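You operate a simulated robot arm through the tools that you are given. There is no shell and no other tool. Be economical: measure what you need, move in short steps, check, and stop when the job is done.

Carry out the task below with a simulated robot arm. There is one attempt and no reset: what you move stays moved.

TASK
Switch the coffee maker off, unplug it and leave it open to dry.
Fine: switch first; carafe on the cork mat, holder swung out, tank lid up.

The check looks at the end state, three seconds after you hand in, the way a careful person would. Anything else that was tipped, shoved, dropped, spilled or broken makes it a failure. Lids that push on must go on centred and level and be pressed home; caps that screw on are set level and turned clockwise until they are tight.

THE ROBOT
A 7-joint arm with a two-finger parallel gripper, fixed in place. Base frame: the origin is at the foot of the arm, x ahead of it, y to its left, z up. Lengths are in mm, angles in degrees, forces in N, time in s.
Its first joint turns from -166.0 to 166.0 degrees. Payload 3.91 kg.
The tool frame sits at the grasp point between the pads (the TCP): z along the fingers, y along the line on which they close. The tips reach 30 mm beyond it. Largest opening 110 mm; finger width 20, thickness 10; the body of the gripper, 48 by 112 mm, starts 55 mm behind the TCP.
Orientation is that of the tool frame in the base frame, as [roll, pitch, yaw] about the fixed x, y, z axes, in that order (R = Rz(yaw) Ry(pitch) Rx(roll)). With the fingers straight down and closing along the base's y, the tool's x points along the base's -x, its y along +y and its z along -z.

THE INTERFACE
- The arm moves only by the tool move_arm. Its argument "plan" is a list of rows, each a list of 6 numbers: the shift along the tool's x, y, z in mm, then the turn, a rotation vector about the tool's x, y, z in degrees. In form: [[x, y, z, ax, ay, az], ...]. A call has 1 to 12 rows; each row is the pose to reach, as a shift and turn from the pose commanded when the call began, along the tool's axes at that moment. "claw" is the finger opening in mm, from 0 to 110, set as the call begins (left out, the last holds). Rows are played at 5 a second. More than 50 mm and 8.6 degrees between two rows, or a gripper value outside its range, and nothing of the call is played. Where a pose cannot be reached the arm comes as near as it can. A force on the tool above 70 N (or 10 N above the force at the start of the call, whichever is more), or a blocked arm, ends the call early, and 0.2 s more pass. The fingers move at their own pace (about 153 mm/s each) and stop on an object; they squeeze with about 39 N. The grip force told is the motor's: it shows also when the fingers shut on nothing. Time passes only in rows, and 0.2 s behind the last, so rows that repeat a pose let the fingers close. It gives the time, the measured TCP pose, the force on the tool (base axes), the opening and the grip force at its end, in the units of the frame above (readings bear some noise), and new pictures: "views" is both (left out), scene, wrist or none.
- Cameras (640 x 400 px; columns grow to the right, rows downward): "scene" is fixed at [50.1, 494, 1787.3]; the picture's right is [-0.28, -0.96, 0.00], its down [-0.79, 0.23, -0.57] and it looks along [0.55, -0.16, -0.82] (base axes); focal length 320 px, centre (320, 200). "wrist" rides on the gripper at [77, 7, -114] in the tool frame; the picture's right is [-0.09, 1.00, 0.00], its down [-0.80, -0.07, -0.59] and it looks along [-0.59, -0.05, 0.80] (tool axes); focal length 270 px, centre (320, 200). There is no depth. A picture from a camera that has moved, and an enlarged one, comes with that camera's place and axes in the base frame and with its lens. The place of the scene camera against the robot may be out by one fixed shift of up to 18 mm in any direction.
- raise_lower(by): slides the trunk up (or, below 0, down) by that many mm; the arm rides with it, the base frame stays. It gives what a move gives, with no picture.
- enlarge(camera, box): a new picture of the part [left, top, right, bottom] of that camera's present view, enlarged. It takes no simulated time.
- hand_in(): hands the job in; it is judged then, once.

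Go step by step. Nothing tells you positions but the pictures and the camera data: compare them with the known pose of the tool, close in by small moves and look again before you grip or let go. The budget is 120 turns and 170 pictures, counting those below and the enlarged ones. Unless the task says otherwise, let go and move clear before handing in, and close with one line.

The tools are called after "Emit:" as a command line: name --pt "numbers of a row" for each row, then --argument value for the rest, lists and objects as JSON in quotes. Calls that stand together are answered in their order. move_arm: Moves the arm, as the interface text tells. Its arguments: {"type":"object","properties":{"plan":{"type":"array","items":{"type":"array","items":{"type":"number"}}},"claw":{"type":"number"},"views":{"type":"string","enum":["both","scene","wrist","none"]}},"required":["plan"]} The other tools are called the same way: raise_lower (by) slides the trunk up or down; enlarge (camera, box) takes an enlarged picture of a part of a camera's view; hand_in () hands the job in.

At the start:

```text
clock: 0.0
ee_pos: [390.7, 131.4, 1392.9]
orientation: [-179.9, 0.1, 180.0]
ft_force: [0.1, 0.3, 0.3]
gripper_width: 109.8
grasp_force: 0.0
trunk travel left (down, up): [-575.0, 35.0]
```

scene: 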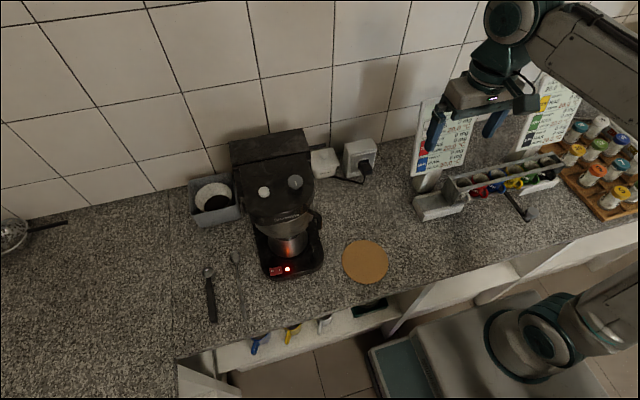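
wrist: 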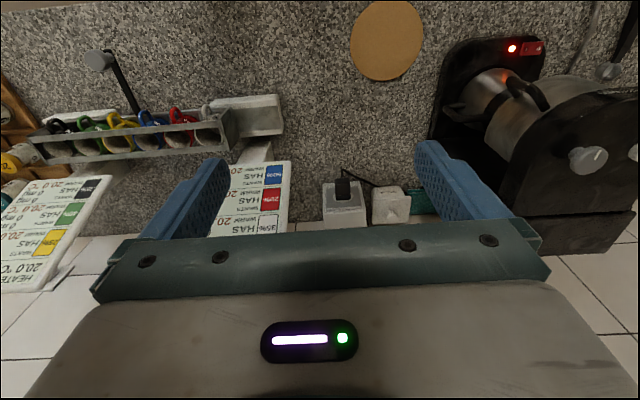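

I see the coffee maker left of centre, with its red switch on the front base, the cork mat to its right and a plug in a socket box behind. I'll enlarge these parts before moving.

Emit:
enlarge --camera "scene" --box '[220, 120, 400, 290]'

Emit:
enlarge --camera "wrist" --box '[420, 20, 640, 260]'

Emit:
enlarge --camera "wrist" --box '[300, 160, 450, 250]'

```text
2.35 times, centred on (310, 205) of scene
camera zoom: at [50.1, 494.0, 1787.3], right [-0.28, -0.96, 0.0], down [-0.79, 0.23, -0.57], along [0.55, -0.16, -0.82], focal length 754 px, centre (344, 188)
```

zoom: 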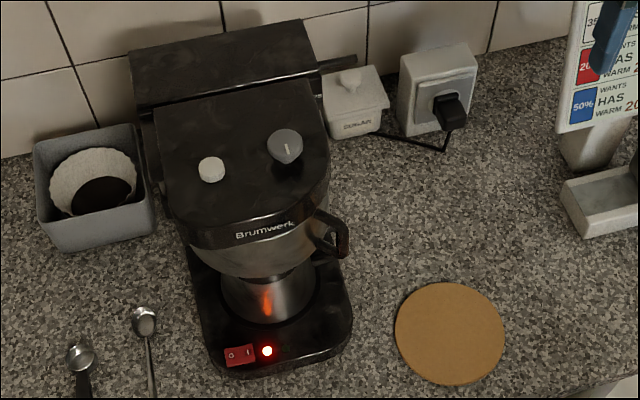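

```text
1.67 times, centred on (530, 140) of wrist
camera zoom: at [312.0, 139.0, 1505.9], right [0.09, 1.0, 0.0], down [0.8, -0.07, 0.59], along [0.59, -0.05, -0.8], focal length 450 px, centre (-30, 300)
```

zoom: 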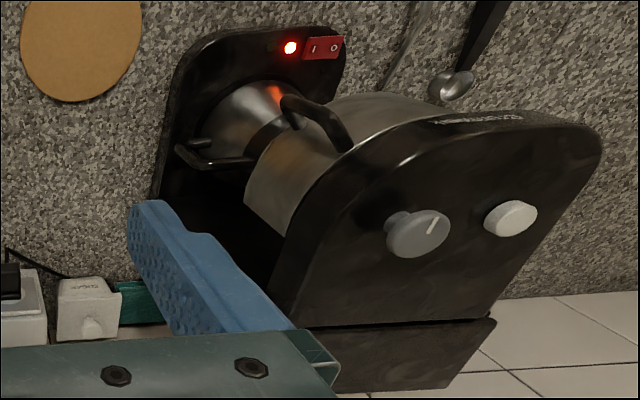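

```text
4.27 times, centred on (375, 205) of wrist
camera zoom: at [312.0, 139.0, 1505.9], right [0.09, 1.0, 0.0], down [0.8, -0.07, 0.59], along [0.59, -0.05, -0.8], focal length 1153 px, centre (85, 179)
```

zoom: 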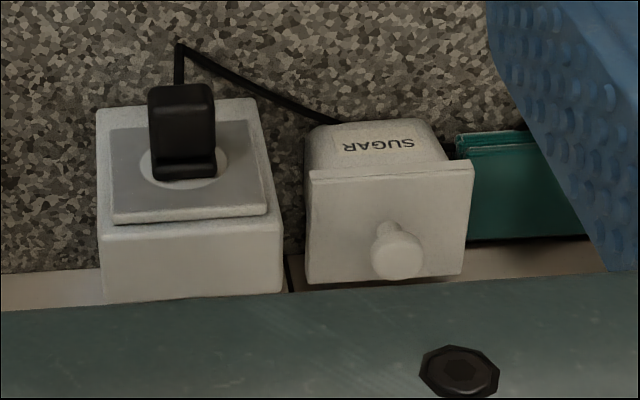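

The machine top is about z 1230, the switch near (412, 508, 960), the mat near (378, 258) and the plug near (650, 160, 1011). I'll move to a tilted viewpoint in front of the machine for a better look.

Emit:
move_arm --pt "10 30 27 0 -4.4 0" --pt "20 60 54 0 -8.8 0" --pt "30 90 81 0 -13.2 0" --pt "40 120 108 0 -17.6 0" --pt "50 150 135 0 -22 0" --pt "60 180 162 0 -26.4 0" --pt "70 210 189 0 -31 0" --pt "80 240 216 0 -35.5 0" --pt "91 269 243 0 -40 0"

```text
clock: 2.0
ee_pos: [299.6, 401.6, 1147.7]
orientation: [-180.0, 40.1, -179.9]
ft_force: [1.2, 1.1, -0.3]
gripper_width: 109.9
grasp_force: 0.1
trunk travel left (down, up): [-575.0, 35.0]
camera wrist: at [165.6, 409.1, 1184.4], right [0.07, 1.0, 0.06], down [0.23, -0.07, 0.97], along [0.97, -0.05, -0.23], focal length 270 px, centre (320, 200)
```

scene: 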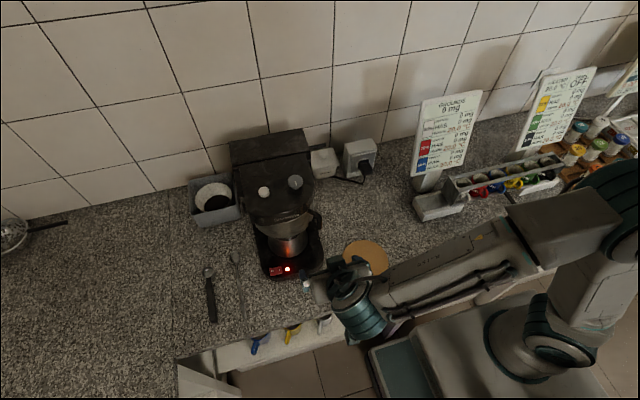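
wrist: 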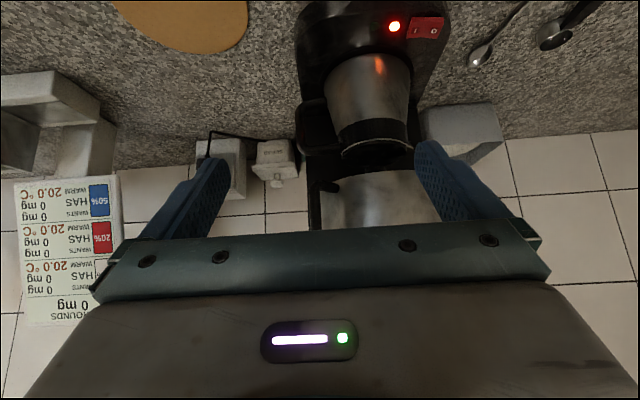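

The view works, upside-down as expected. I'll zoom in on the carafe, holder and switch.

Emit:
enlarge --camera "wrist" --box '[280, 0, 520, 240]'

Emit:
enlarge --camera "wrist" --box '[180, 110, 320, 210]'

```text
1.67 times, centred on (400, 120) of wrist
camera zoom: at [165.6, 409.1, 1184.4], right [0.07, 1.0, 0.06], down [0.23, -0.07, 0.97], along [0.97, -0.05, -0.23], focal length 450 px, centre (187, 333)
```

zoom: 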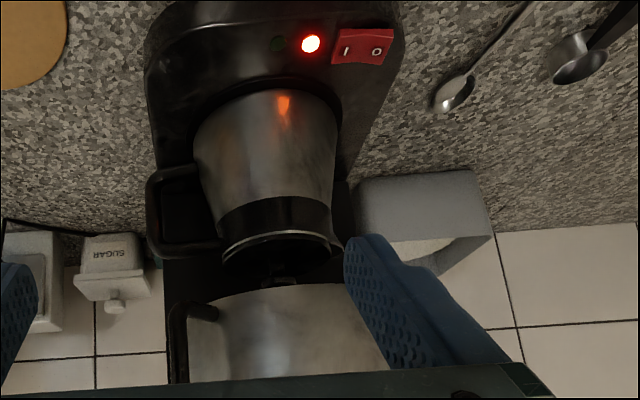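

```text
4.00 times, centred on (250, 160) of wrist
camera zoom: at [165.6, 409.1, 1184.4], right [0.07, 1.0, 0.06], down [0.23, -0.07, 0.97], along [0.97, -0.05, -0.23], focal length 1081 px, centre (600, 360)
```

zoom: 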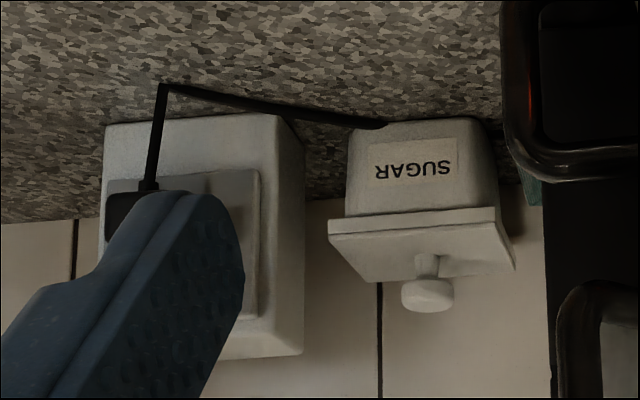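

The switch and mat heights don't agree between the two wrist views. I'll take a vertical-tool view from near the machine to settle the geometry.

Emit:
move_arm --pt "-6 0 5 0 8 0" --pt "-12 0 10 0 16 0" --pt "-18 0 15 0 24 0" --pt "-24 0 20 0 32 0" --pt "-30.6 0 25.7 0 40 0" --pt "-30.6 0 25.7 0 40 0" --views "wrist"

```text
clock: 3.4
ee_pos: [338.6, 400.9, 1150.1]
orientation: [-180.0, -0.1, -180.0]
ft_force: [-0.5, 0.4, -0.3]
gripper_width: 109.9
grasp_force: 0.1
trunk travel left (down, up): [-575.0, 35.0]
camera wrist: at [261.2, 408.0, 1262.7], right [0.09, 1.0, 0.0], down [0.8, -0.07, 0.59], along [0.59, -0.05, -0.81], focal length 270 px, centre (320, 200)
```

wrist: 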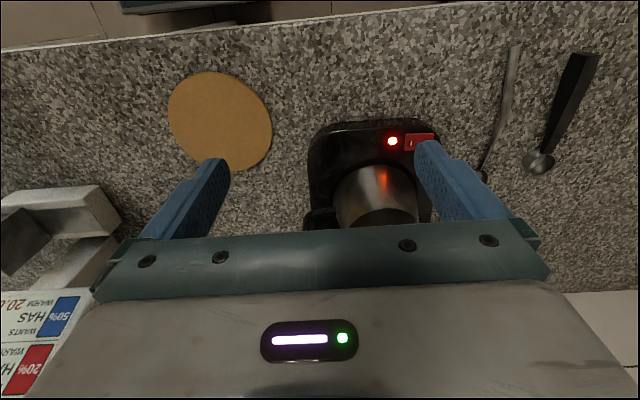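

Three wrist views agree that the light is at about (414, 487, 938) and the mat top is about z 903, so the counter is near 900 here. The "O" half of the switch is near (420, 533, 940). I'll line up in front of it, tilted 45°, with the fingers closed.

Emit:
move_arm --pt "2 22 16 0 -7.5 0" --pt "4 45 33 0 -15 0" --pt "6 68 50 0 -22.5 0" --pt "7 91 67 0 -30 0" --pt "8 114 84 0 -37.5 0" --pt "9 136 100 0 -45 0" --pt "9 136 100 0 -45 0" --claw 0

```text
clock: 5.0
ee_pos: [330.2, 537.2, 1050.0]
orientation: [179.9, 45.1, 179.9]
ft_force: [-0.3, -0.3, 0.7]
gripper_width: 0.3
grasp_force: 38.0
trunk travel left (down, up): [-575.0, 35.0]
camera wrist: at [193.9, 545.0, 1075.2], right [0.06, 1.0, 0.06], down [0.14, -0.07, 0.99], along [0.99, -0.05, -0.15], focal length 270 px, centre (320, 200)
```

scene: 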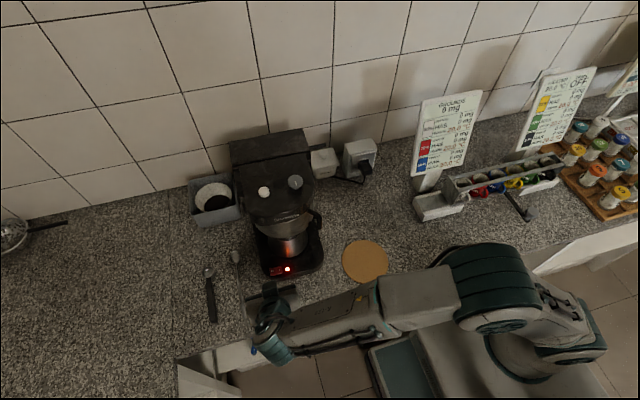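
wrist: 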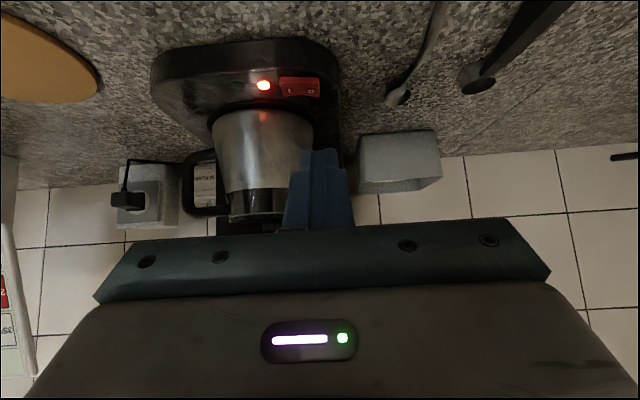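

The switch estimate holds, with "O" near (420, 532, 938). I'll advance along the tool axis to about 10 mm above it.

Emit:
move_arm --pt "-1 0 35 0 0 0" --pt "-2 0 70 0 0 0" --pt "-3 -1 103 0 0 0" --pt "-3 -1 103 0 0 0" --views "wrist"

Emit:
enlarge --camera "wrist" --box '[240, 40, 420, 200]'

Emit:
enlarge --camera "scene" --box '[220, 200, 360, 320]'

```text
clock: 6.0
ee_pos: [405.2, 536.1, 980.1]
orientation: [-179.9, 45.0, 180.0]
ft_force: [0.5, -0.1, 0.5]
gripper_width: 0.0
grasp_force: 37.3
trunk travel left (down, up): [-575.0, 35.0]
camera wrist: at [268.5, 543.6, 1004.7], right [0.06, 1.0, 0.06], down [0.15, -0.07, 0.99], along [0.99, -0.05, -0.15], focal length 270 px, centre (320, 200)
```

wrist: 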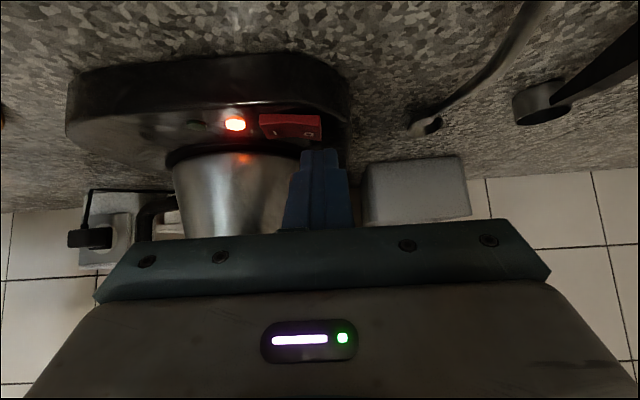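

```text
2.50 times, centred on (330, 120) of wrist
camera zoom: at [268.5, 543.6, 1004.7], right [0.06, 1.0, 0.06], down [0.15, -0.07, 0.99], along [0.99, -0.05, -0.15], focal length 676 px, centre (295, 400)
```

zoom: 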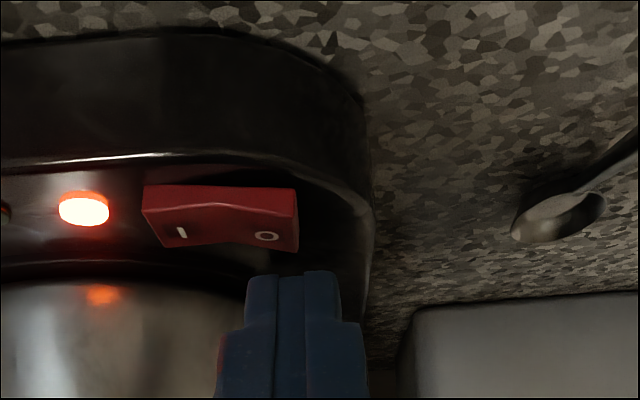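

```text
3.33 times, centred on (290, 260) of scene
camera zoom: at [50.1, 494.0, 1787.3], right [-0.28, -0.96, 0.0], down [-0.79, 0.23, -0.57], along [0.55, -0.16, -0.82], focal length 1067 px, centre (420, 0)
```

zoom: 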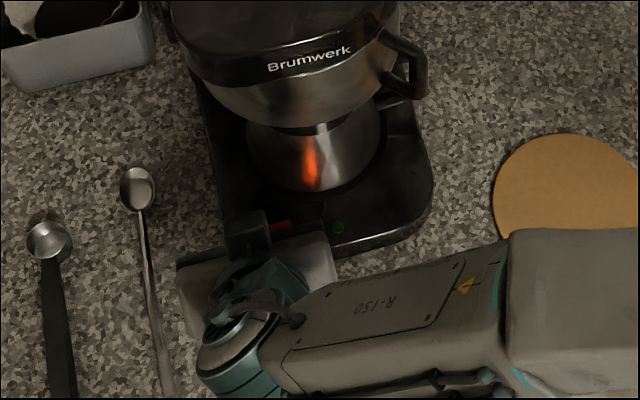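

The O end of the rocker is raised, at about z 942, and spans y 520–538. I'll shift 6 mm and press down in small steps.

Emit:
move_arm --pt "0 -6 0 0 0 0" --pt "4.2 -6 4.2 0 0 0" --pt "6.4 -6 6.4 0 0 0" --pt "8.5 -6 8.5 0 0 0" --pt "9.9 -6 9.9 0 0 0" --pt "11.3 -6 11.3 0 0 0" --views "wrist"

Emit:
enlarge --camera "wrist" --box '[200, 40, 380, 200]'

```text
clock: 7.4
ee_pos: [403.8, 530.4, 970.3]
orientation: [179.3, 45.5, 179.5]
ft_force: [0.7, 4.1, 45.7]
gripper_width: 0.0
grasp_force: 38.0
trunk travel left (down, up): [-575.0, 35.0]
camera wrist: at [267.8, 537.1, 994.6], right [0.06, 1.0, 0.07], down [0.14, -0.08, 0.99], along [0.99, -0.05, -0.14], focal length 270 px, centre (320, 200)
```

wrist: 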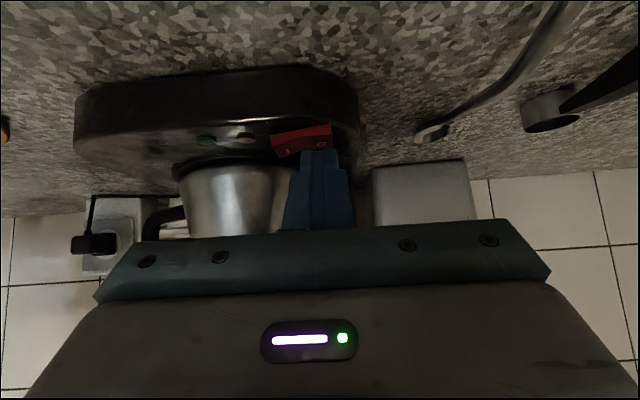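

```text
2.50 times, centred on (290, 120) of wrist
camera zoom: at [267.8, 537.1, 994.6], right [0.06, 1.0, 0.07], down [0.14, -0.08, 0.99], along [0.99, -0.05, -0.14], focal length 676 px, centre (395, 400)
```

zoom: 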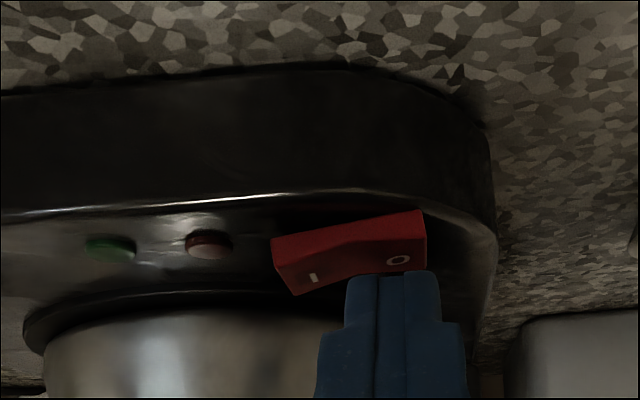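

The switch is off and the lamp is dark. I'll back out and move over to inspect the plug.

Emit:
move_arm --pt "-21.2 0 -21.2 0 0 0" --pt "-10.6 0 -60 0 0 0" --pt "-10.6 0 -108 0 0 0" --pt "-28.3 -40 -113 0 0 0" --pt "-46 -85 -116.7 0 0 0" --pt "-63.6 -130 -120.2 0 0 0" --pt "-77.8 -175 -120.2 0 0 0" --pt "-91.9 -220 -120.2 0 0 0" --pt "-102.5 -265 -116.7 0 0 0" --pt "-113.1 -310 -106 0 0 0" --pt "-123.7 -350 -88.4 0 0 0" --pt "-130.8 -370 -67.2 0 0 0" --claw 60

Emit:
enlarge --camera "wrist" --box '[240, 80, 440, 220]'

```text
clock: 10.0
ee_pos: [449.1, 159.7, 1102.3]
orientation: [-180.0, 45.0, 180.0]
ft_force: [0.5, -0.2, 0.1]
gripper_width: 59.7
grasp_force: 0.2
trunk travel left (down, up): [-575.0, 35.0]
camera wrist: at [313.0, 166.8, 1128.3], right [0.06, 1.0, 0.06], down [0.15, -0.07, 0.99], along [0.99, -0.05, -0.15], focal length 270 px, centre (320, 200)
```

scene: 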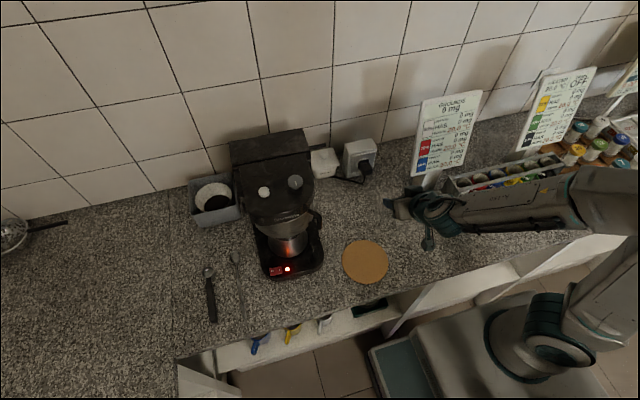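
wrist: 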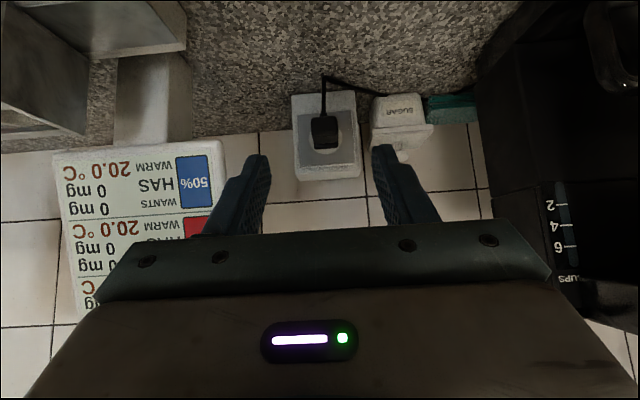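

```text
2.86 times, centred on (340, 150) of wrist
camera zoom: at [313.0, 166.8, 1128.3], right [0.06, 1.0, 0.06], down [0.15, -0.07, 0.99], along [0.99, -0.05, -0.15], focal length 772 px, centre (263, 343)
```

zoom: 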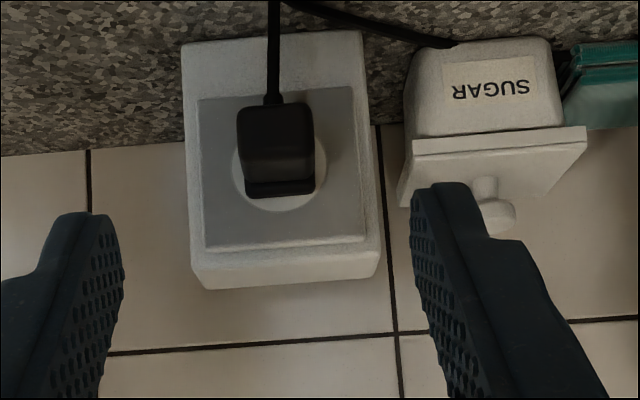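

The lamp looks lit again in the scene view, so I'll check the switch.

Emit:
enlarge --camera "scene" --box '[240, 220, 340, 290]'

```text
5.71 times, centred on (290, 255) of scene
camera zoom: at [50.1, 494.0, 1787.3], right [-0.28, -0.96, 0.0], down [-0.79, 0.23, -0.57], along [0.55, -0.16, -0.82], focal length 1830 px, centre (491, -114)
```

zoom: 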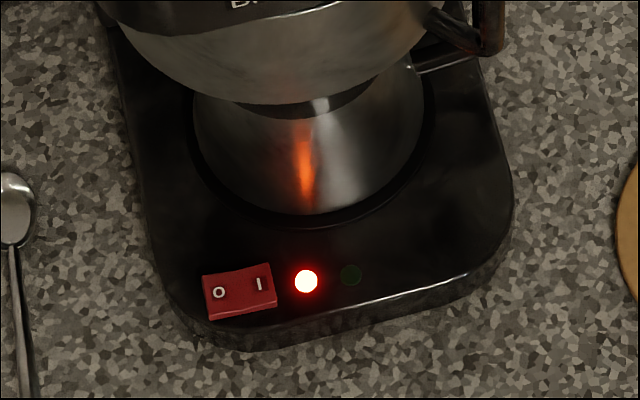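

The rocker sprang back to "I". I'll return and press further out on the O end, harder and for longer.

Emit:
move_arm --pt "7.1 20 -21.2 0 0 0" --pt "17.7 60 -38.8 0 0 0" --pt "28.3 105 -49.5 0 0 0" --pt "38.9 150 -53 0 0 0" --pt "53 195 -53 0 0 0" --pt "67.2 240 -53 0 0 0" --pt "84.8 285 -49.5 0 0 0" --pt "102.5 330 -45.8 0 0 0" --pt "120.2 370 -40.8 0 0 0" --pt "120.2 377 7 0 0 0" --pt "113.1 377 49.5 0 0 0" --pt "113.1 377 49.5 0 0 0" --claw 0 --views "wrist"

Emit:
enlarge --camera "wrist" --box '[200, 40, 380, 200]'

```text
clock: 12.6
ee_pos: [406.0, 536.3, 988.5]
orientation: [180.0, 45.1, -180.0]
ft_force: [0.1, -0.1, -0.5]
gripper_width: 0.0
grasp_force: 37.5
trunk travel left (down, up): [-575.0, 35.0]
camera wrist: at [268.8, 543.5, 1013.9], right [0.06, 1.0, 0.06], down [0.15, -0.07, 0.99], along [0.99, -0.05, -0.15], focal length 270 px, centre (320, 200)
```

wrist: 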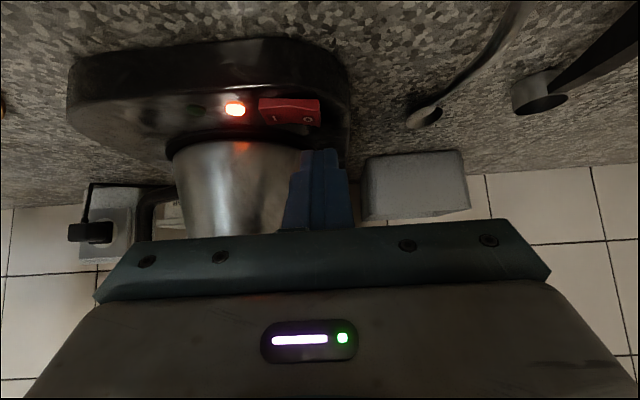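

```text
2.50 times, centred on (290, 120) of wrist
camera zoom: at [268.8, 543.5, 1013.9], right [0.06, 1.0, 0.06], down [0.15, -0.07, 0.99], along [0.99, -0.05, -0.15], focal length 676 px, centre (395, 400)
```

zoom: 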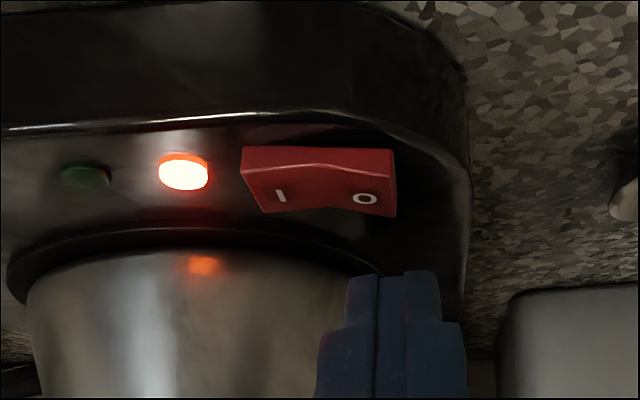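

I'm aligned above the O end at y 536. I'll press deeper this time, then lift straight up and check.

Emit:
move_arm --pt "9.2 0 9.2 0 0 0" --pt "12 0 12 0 0 0" --pt "14 0 14 0 0 0" --pt "16 0 16 0 0 0" --pt "18 0 18 0 0 0" --pt "20 0 20 0 0 0" --pt "22 0 22 0 0 0" --pt "23 0 23 0 0 0" --views "wrist"

Emit:
enlarge --camera "wrist" --box '[200, 40, 380, 200]'

```text
clock: 14.5
ee_pos: [406.0, 537.4, 970.3]
orientation: [178.6, 46.0, 179.0]
ft_force: [-10.2, -8.7, 25.2]
gripper_width: 0.1
grasp_force: 37.4
trunk travel left (down, up): [-575.0, 35.0]
stopped in row 8: the force on the tool passed its limit (the readings are from after the stop); the commanded pose is now the measured one
camera wrist: at [269.1, 545.3, 992.3], right [0.06, 0.99, 0.08], down [0.13, -0.09, 0.99], along [0.99, -0.05, -0.13], focal length 270 px, centre (320, 200)
```

wrist: 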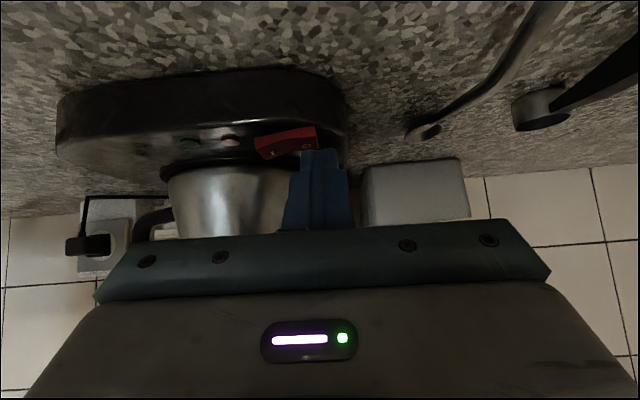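

```text
2.50 times, centred on (290, 120) of wrist
camera zoom: at [269.1, 545.3, 992.3], right [0.06, 0.99, 0.08], down [0.13, -0.09, 0.99], along [0.99, -0.05, -0.13], focal length 676 px, centre (395, 400)
```

zoom: 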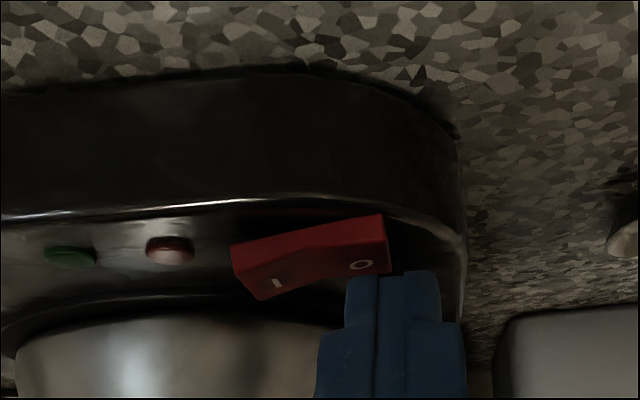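

The rocker is fully over now. I'll lift straight up slowly and see whether it stays.

Emit:
move_arm --pt "-2 0 -2 0 0 0" --pt "-5 0 -5 0 0 0" --pt "-10 0 -10 0 0 0" --pt "-18 0 -18 0 0 0" --views "wrist"

Emit:
enlarge --camera "wrist" --box '[200, 40, 380, 200]'

```text
clock: 15.5
ee_pos: [408.0, 539.4, 989.9]
orientation: [179.0, 45.6, 179.5]
ft_force: [-0.8, 0.5, 0.5]
gripper_width: 0.0
grasp_force: 37.6
trunk travel left (down, up): [-575.0, 35.0]
camera wrist: at [270.9, 546.2, 1013.0], right [0.06, 1.0, 0.07], down [0.14, -0.08, 0.99], along [0.99, -0.05, -0.14], focal length 270 px, centre (320, 200)
```

wrist: 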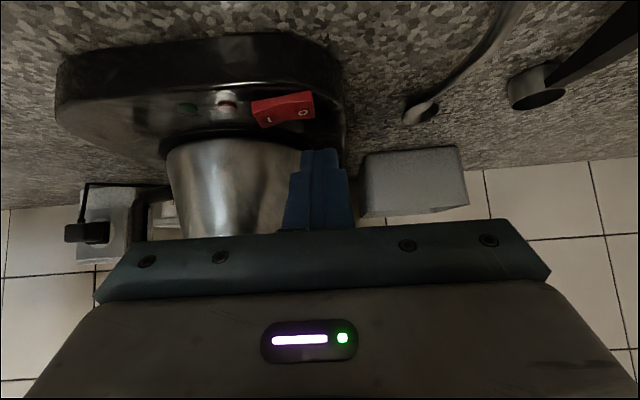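

```text
2.50 times, centred on (290, 120) of wrist
camera zoom: at [270.9, 546.2, 1013.0], right [0.06, 1.0, 0.07], down [0.14, -0.08, 0.99], along [0.99, -0.05, -0.14], focal length 676 px, centre (395, 400)
```

zoom: 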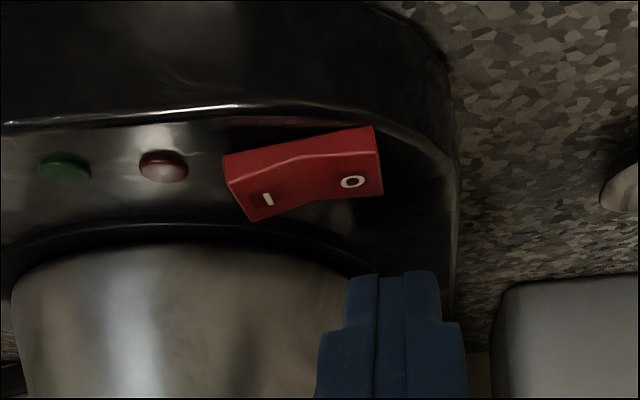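

The switch now stays at "O" with the lamp out. Next is the plug, a body about 36 mm wide near (670, 160, 980) that sticks straight out toward the robot.

Emit:
move_arm --pt "0 0 -49 0.1 -0.5 -0.1" --pt "3.5 -38 -74 0.2 -1 -0.2" --pt "-7 -85 -84.8 0.3 -2 -0.3" --pt "-21.2 -130 -84.8 0.4 -3 -0.4" --pt "-35.4 -176 -84.8 0.5 -4 -0.5" --pt "-49.5 -222 -77.8 0.6 -5 -0.6" --pt "-63.6 -267 -70.7 0.7 -6 -0.7" --pt "-77.8 -310 -56.6 0.7 -7 -0.7" --pt "-91.9 -345 -35.4 0.7 -8 -0.7" --pt "-106 -365 -7.1 0.7 -9 -0.7" --pt "-118.8 -375 22.6 0.7 -9 -0.7" --pt "-130.8 -378 53 0.7 -9 -0.7" --claw 60

Emit:
enlarge --camera "wrist" --box '[240, 60, 440, 220]'

Emit:
enlarge --camera "scene" --box '[240, 120, 460, 290]'

```text
clock: 18.1
ee_pos: [537.0, 159.5, 1041.9]
orientation: [-179.6, 54.6, -179.7]
ft_force: [0.4, -0.6, 0.1]
gripper_width: 60.1
grasp_force: 0.1
trunk travel left (down, up): [-575.0, 35.0]
camera wrist: at [398.9, 167.6, 1043.6], right [0.05, 1.0, 0.07], down [-0.02, -0.07, 1.0], along [1.0, -0.05, 0.02], focal length 270 px, centre (320, 200)
```

scene: 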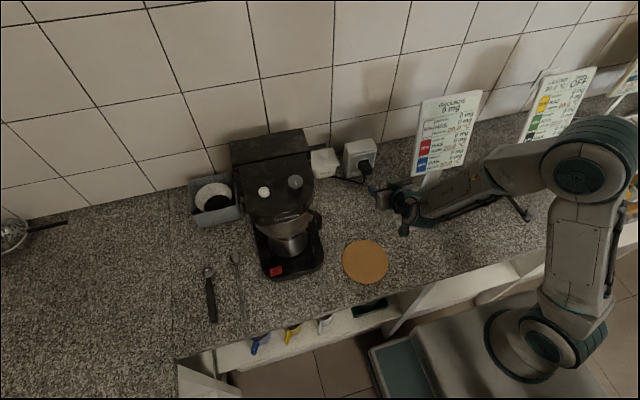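
wrist: 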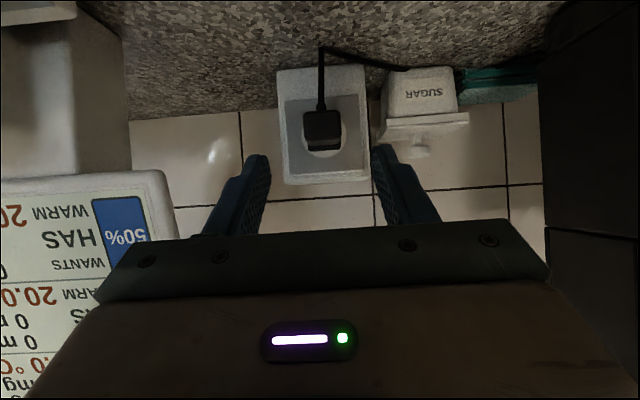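

```text
2.50 times, centred on (340, 140) of wrist
camera zoom: at [398.9, 167.6, 1043.6], right [0.05, 1.0, 0.07], down [-0.02, -0.07, 1.0], along [1.0, -0.05, 0.02], focal length 676 px, centre (270, 350)
```

zoom: 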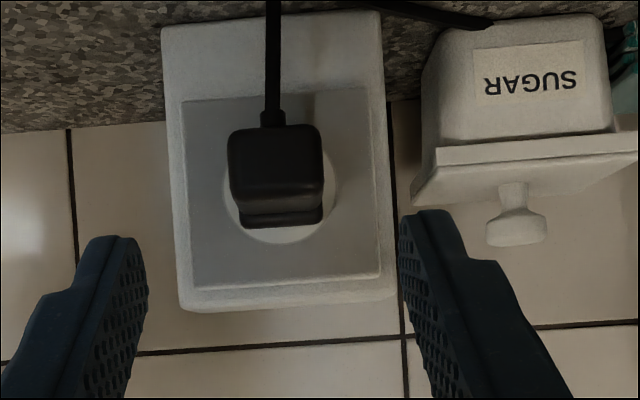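

```text
2.35 times, centred on (350, 205) of scene
camera zoom: at [50.1, 494.0, 1787.3], right [-0.28, -0.96, 0.0], down [-0.79, 0.23, -0.57], along [0.55, -0.16, -0.82], focal length 754 px, centre (249, 188)
```

zoom: 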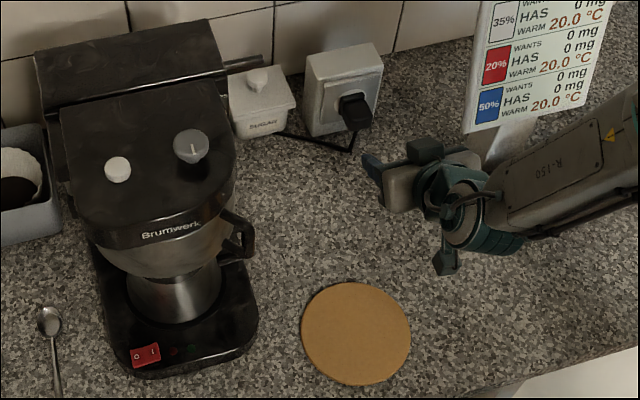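

The plug's front face is near (650, 161, 977). I'll move in with the fingers either side of it.

Emit:
move_arm --pt "-6 0.5 40 0 0 0" --pt "-12 1 85 0 0 0" --pt "-15 1.5 115 0 0 0" --pt "-18.2 1.5 137 0 0 0" --pt "-18.2 1.5 137 0 0 0"

Emit:
enlarge --camera "wrist" --box '[240, 60, 440, 220]'

Emit:
enlarge --camera "scene" --box '[310, 120, 430, 210]'

```text
clock: 19.3
ee_pos: [660.4, 162.0, 978.1]
orientation: [-179.5, 54.6, -179.6]
ft_force: [0.3, 0.3, -0.6]
gripper_width: 59.7
grasp_force: 0.0
trunk travel left (down, up): [-575.0, 35.0]
camera wrist: at [520.7, 169.6, 979.8], right [0.05, 1.0, 0.07], down [-0.02, -0.07, 1.0], along [1.0, -0.05, 0.02], focal length 270 px, centre (320, 200)
```

scene: 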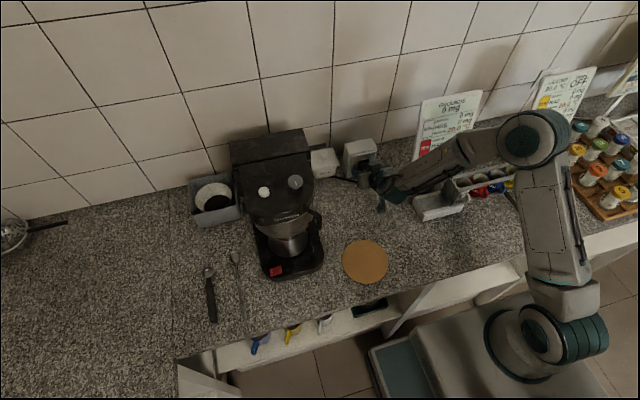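
wrist: 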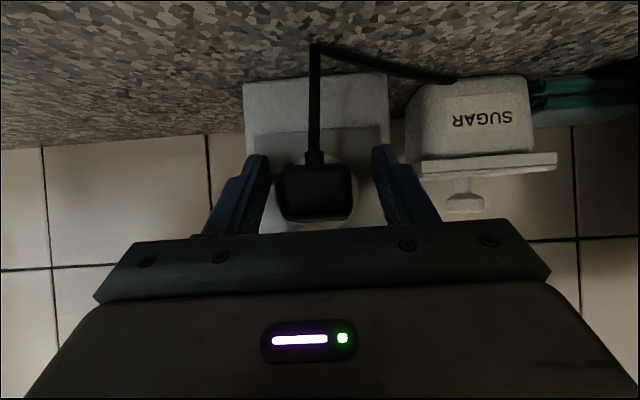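

```text
2.50 times, centred on (340, 140) of wrist
camera zoom: at [520.7, 169.6, 979.8], right [0.05, 1.0, 0.07], down [-0.02, -0.07, 1.0], along [1.0, -0.05, 0.02], focal length 676 px, centre (270, 350)
```

zoom: 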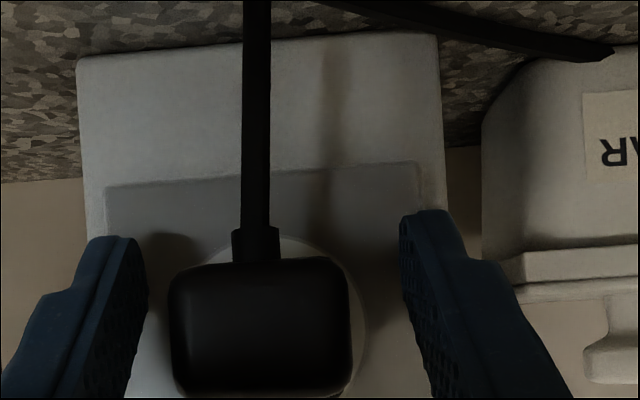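

```text
4.44 times, centred on (370, 165) of scene
camera zoom: at [50.1, 494.0, 1787.3], right [-0.28, -0.96, 0.0], down [-0.79, 0.23, -0.57], along [0.55, -0.16, -0.82], focal length 1423 px, centre (98, 356)
```

zoom: 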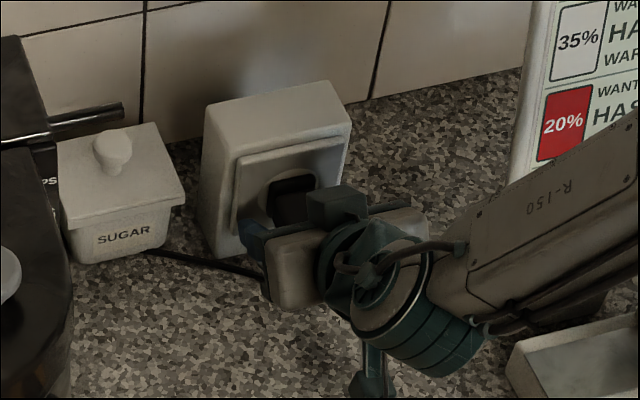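

The plug sits centred between the fingers at its own height, so I'll close on it.

Emit:
move_arm --pt "0 0 0 0 0 0" --pt "0 0 0 0 0 0" --pt "0 0 0 0 0 0" --claw 20 --views "wrist"

```text
clock: 20.1
ee_pos: [660.2, 163.0, 978.1]
orientation: [-179.5, 54.6, -179.5]
ft_force: [-0.6, -1.1, 0.5]
gripper_width: 35.3
grasp_force: 38.9
trunk travel left (down, up): [-575.0, 35.0]
camera wrist: at [520.5, 169.7, 979.8], right [0.05, 1.0, 0.07], down [-0.02, -0.07, 1.0], along [1.0, -0.05, 0.02], focal length 270 px, centre (320, 200)
```

wrist: 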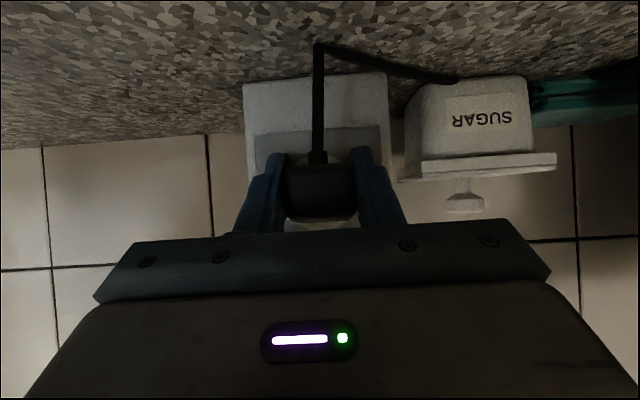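

The plug is gripped at 35 mm. I'll pull it straight back.

Emit:
move_arm --pt "4.6 0 -6.5 0 0 0" --pt "9.3 0 -13 0 0 0" --pt "13.9 0 -19.6 0 0 0" --pt "18.5 0 -26 0 0 0" --pt "23.2 0 -32.6 0 0 0" --pt "29 0 -40.8 0 0 0" --pt "34.7 0 -49 0 0 0"

Emit:
enlarge --camera "scene" --box '[310, 120, 430, 210]'

```text
clock: 21.7
ee_pos: [600.0, 161.9, 977.7]
orientation: [-179.5, 54.7, -179.7]
ft_force: [-0.7, 0.9, 0.0]
gripper_width: 35.5
grasp_force: 39.6
trunk travel left (down, up): [-575.0, 35.0]
camera wrist: at [460.5, 169.6, 979.9], right [0.05, 1.0, 0.07], down [-0.02, -0.07, 1.0], along [1.0, -0.05, 0.02], focal length 270 px, centre (320, 200)
```

scene: 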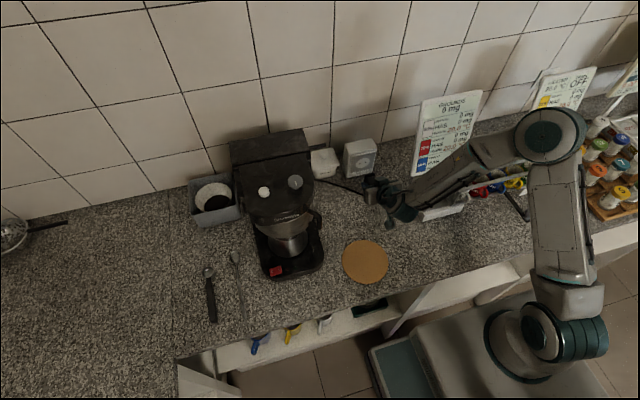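
wrist: 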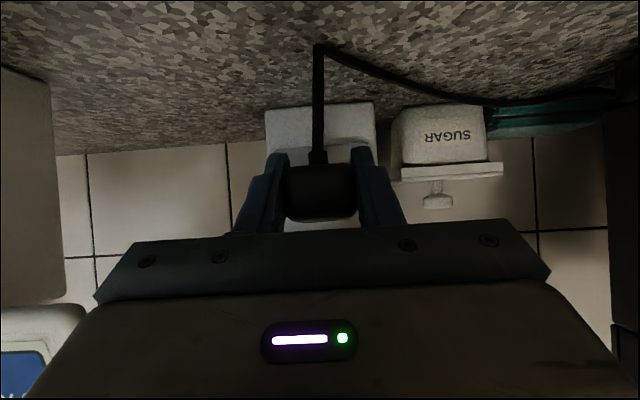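

```text
4.44 times, centred on (370, 165) of scene
camera zoom: at [50.1, 494.0, 1787.3], right [-0.28, -0.96, 0.0], down [-0.79, 0.23, -0.57], along [0.55, -0.16, -0.82], focal length 1423 px, centre (98, 356)
```

zoom: 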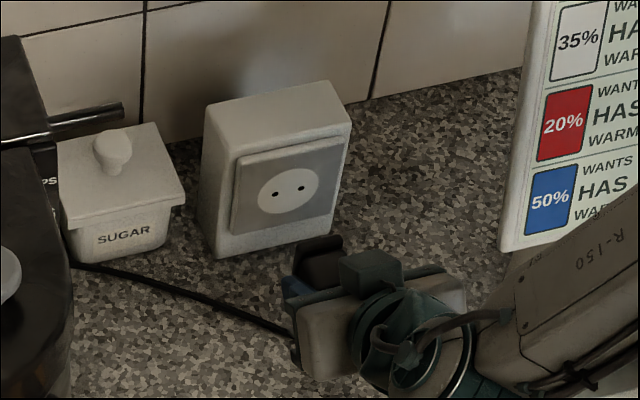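

The plug is out. I'll lower it to the counter in place, which is clear of the mat.

Emit:
move_arm --pt "8.1 0 5.8 0 0 0" --pt "16.3 0 11.6 0 0 0" --pt "24.4 0 17.4 0 0 0" --pt "32.6 0 23.2 0 0 0" --pt "37.5 0 26.6 0 0 0"

Emit:
enlarge --camera "scene" --box '[310, 150, 430, 240]'

```text
clock: 22.9
ee_pos: [600.1, 160.9, 931.4]
orientation: [-179.5, 54.7, -179.6]
ft_force: [-0.1, 0.1, 0.4]
gripper_width: 35.3
grasp_force: 39.2
trunk travel left (down, up): [-575.0, 35.0]
camera wrist: at [460.9, 169.6, 934.0], right [0.05, 1.0, 0.07], down [-0.02, -0.07, 1.0], along [1.0, -0.05, 0.02], focal length 270 px, centre (320, 200)
```

scene: 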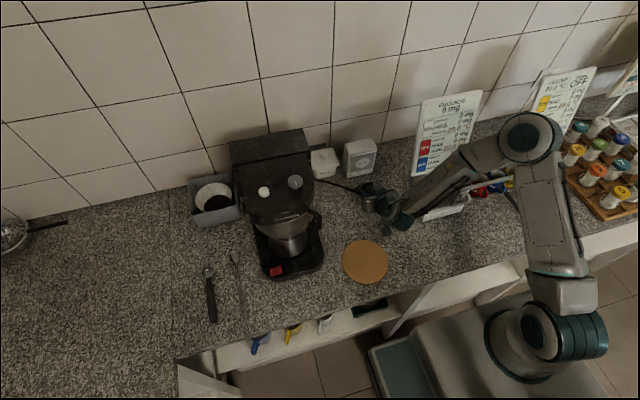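
wrist: 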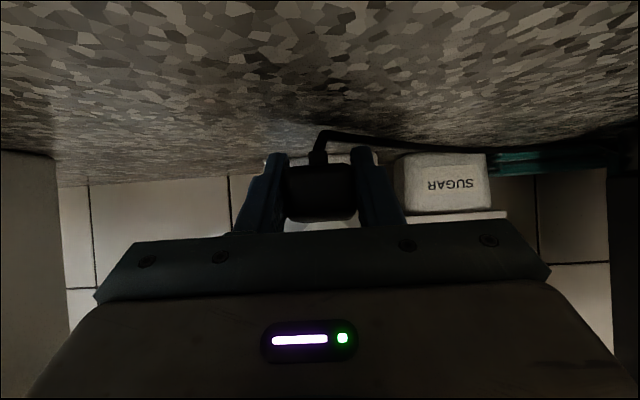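

```text
4.44 times, centred on (370, 195) of scene
camera zoom: at [50.1, 494.0, 1787.3], right [-0.28, -0.96, 0.0], down [-0.79, 0.23, -0.57], along [0.55, -0.16, -0.82], focal length 1423 px, centre (98, 222)
```

zoom: 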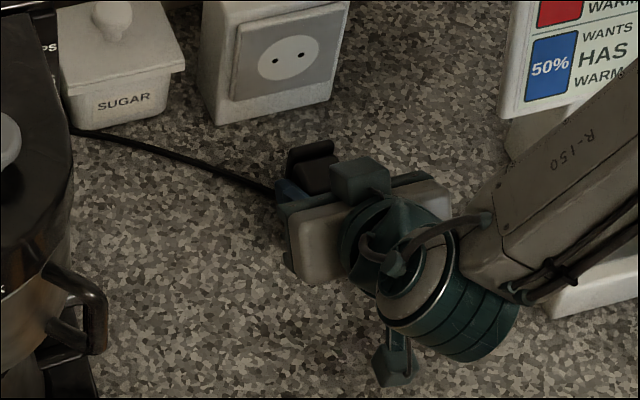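

The fingertips are about 6 mm above the counter. I'll lower slightly more, release and back off along the tool axis.

Emit:
move_arm --pt "1.6 0 1.2 0 0 0" --pt "3.2 0 2.3 0 0 0" --pt "3.2 0 2.3 0 0 0" --views "none"

Emit:
move_arm --pt "0 0 0 0 0 0" --pt "0 0 0 0 0 0" --pt "0 0 -15 0 0 0" --pt "0 0 -45 0 0 0" --pt "-20 0 -85 0 0 0" --pt "-40 0 -120 0 0 0" --claw 70

Emit:
enlarge --camera "wrist" --box '[220, 60, 420, 200]'

```text
clock: 23.7
ee_pos: [599.8, 161.0, 928.0]
orientation: [-179.4, 54.6, -179.6]
ft_force: [0.0, -0.4, -0.4]
gripper_width: 35.5
grasp_force: 39.1
trunk travel left (down, up): [-575.0, 35.0]
```

```text
clock: 25.1
ee_pos: [523.2, 161.4, 1031.2]
orientation: [-179.5, 54.6, -179.6]
ft_force: [-0.9, -0.7, -0.5]
gripper_width: 70.2
grasp_force: 0.0
trunk travel left (down, up): [-575.0, 35.0]
camera wrist: at [385.1, 169.8, 1032.4], right [0.05, 1.0, 0.07], down [-0.02, -0.07, 1.0], along [1.0, -0.05, 0.02], focal length 270 px, centre (320, 200)
```

scene: 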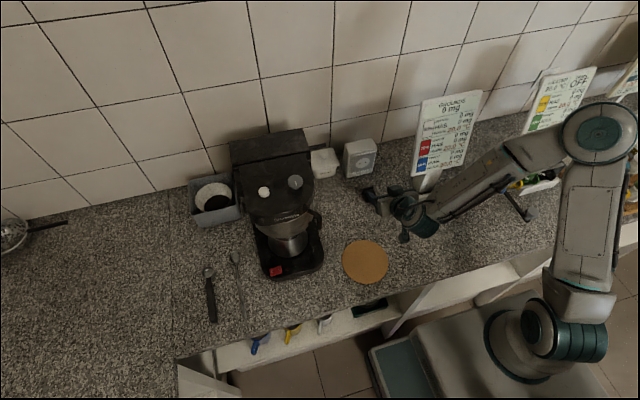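
wrist: 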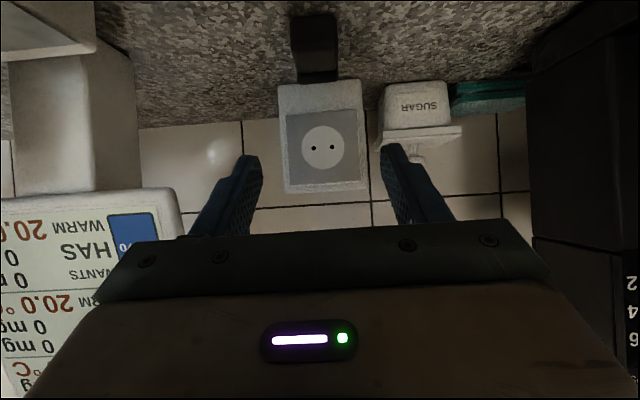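

```text
2.86 times, centred on (320, 130) of wrist
camera zoom: at [385.1, 169.8, 1032.4], right [0.05, 1.0, 0.07], down [-0.02, -0.07, 1.0], along [1.0, -0.05, 0.02], focal length 772 px, centre (320, 400)
```

zoom: 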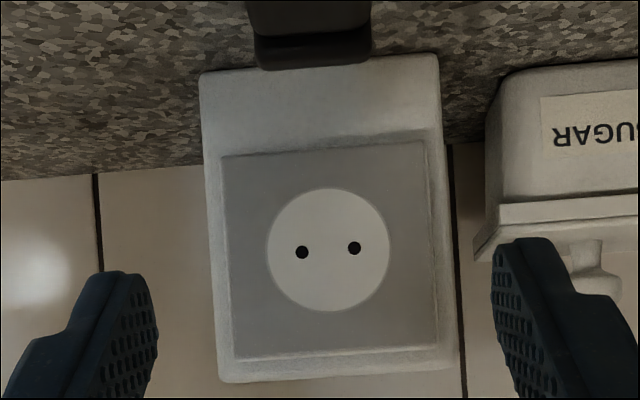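

The plug lies on the counter. Next I'll view the machine from its right side, yawed about 60°, to locate the carafe handle and holder handle.

Emit:
move_arm --pt "2 9 -17 -6.1 0 -4.34" --pt "4 17 -35 -12.2 0 -8.68" --pt "6 26 -52 -18.3 0 -13" --pt "8 35 -70 -24.4 0 -17.4" --pt "9 43 -87 -30.5 0 -21.7" --pt "11 52 -105 -36.6 0 -26" --pt "13 60 -122 -42.8 0 -30.4" --pt "15 69 -140 -48.9 0 -34.7" --pt "15 69 -140 -48.9 0 -34.7"

Emit:
enlarge --camera "wrist" --box '[200, 20, 480, 220]'

```text
clock: 27.1
ee_pos: [401.7, 231.1, 1097.2]
orientation: [-179.9, 54.3, -119.8]
ft_force: [-0.2, -0.5, -1.2]
gripper_width: 70.0
grasp_force: 0.1
trunk travel left (down, up): [-575.0, 35.0]
camera wrist: at [325.3, 116.7, 1100.8], right [-0.84, 0.54, 0.07], down [0.05, -0.05, 1.0], along [0.55, 0.84, 0.01], focal length 270 px, centre (320, 200)
```

scene: 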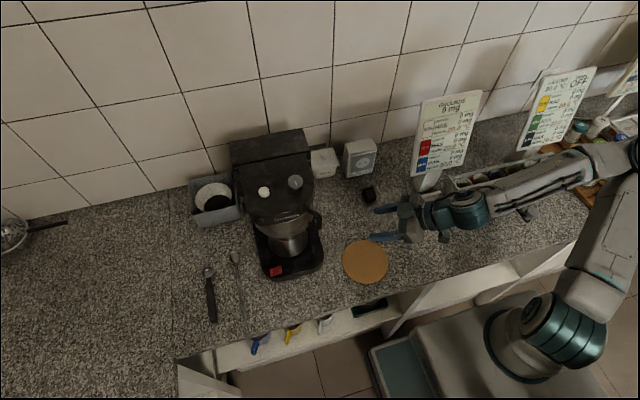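
wrist: 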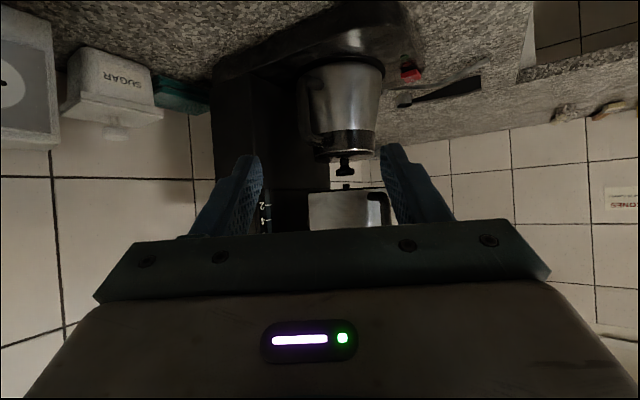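

```text
2.00 times, centred on (340, 120) of wrist
camera zoom: at [325.3, 116.7, 1100.8], right [-0.84, 0.54, 0.07], down [0.05, -0.05, 1.0], along [0.55, 0.84, 0.01], focal length 541 px, centre (280, 360)
```

zoom: 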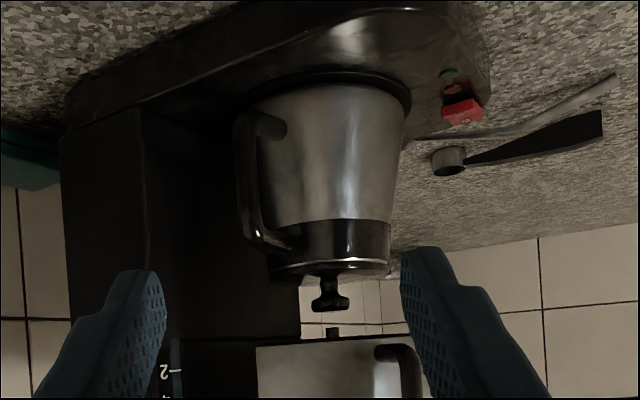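

The carafe axis is near (497, 460), its handle bar near (506, 370) and its lid knob tops out around z 1073, just under the holder. I'll square up to the handle with the tool pointing toward +y.

Emit:
move_arm --pt "-2 -18 25 -6.1 0 -4.35" --pt "-4 -36 50 -12.2 0 -8.7" --pt "-6 -54 75 -18.4 0 -13" --pt "-7.3 -70.6 100 -24.5 0 -17.4" --pt "-7.3 -70.6 100 -24.5 0 -17.4" --claw 50

Emit:
enlarge --camera "wrist" --box '[200, 20, 480, 220]'

```text
clock: 28.3
ee_pos: [505.9, 270.8, 1045.9]
orientation: [179.9, 54.2, -90.0]
ft_force: [-0.3, 0.4, 0.5]
gripper_width: 50.0
grasp_force: 0.0
trunk travel left (down, up): [-575.0, 35.0]
camera wrist: at [498.0, 133.8, 1048.4], right [-1.0, 0.05, 0.07], down [0.07, -0.02, 1.0], along [0.05, 1.0, 0.01], focal length 270 px, centre (320, 200)
```

scene: 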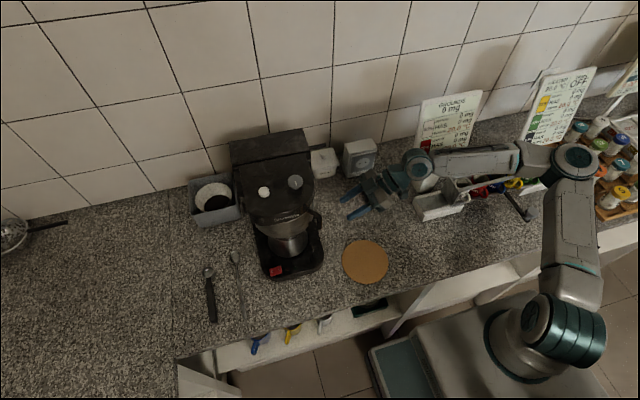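
wrist: 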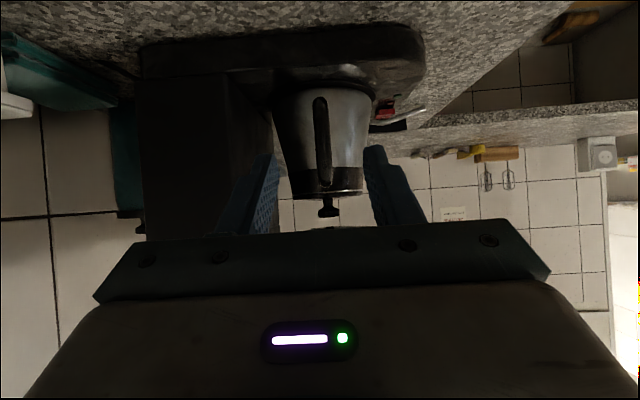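

```text
2.00 times, centred on (340, 120) of wrist
camera zoom: at [498.0, 133.8, 1048.4], right [-1.0, 0.05, 0.07], down [0.07, -0.02, 1.0], along [0.05, 1.0, 0.01], focal length 541 px, centre (280, 360)
```

zoom: 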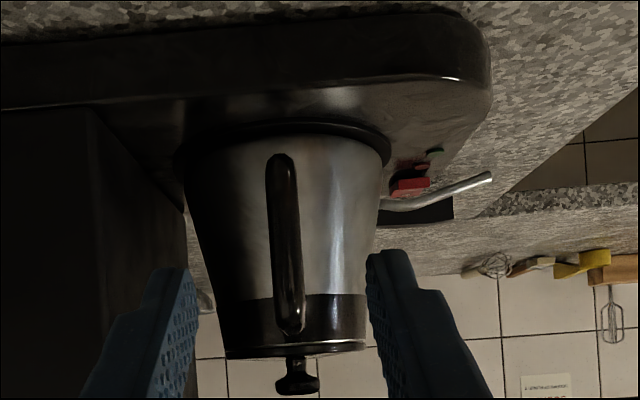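

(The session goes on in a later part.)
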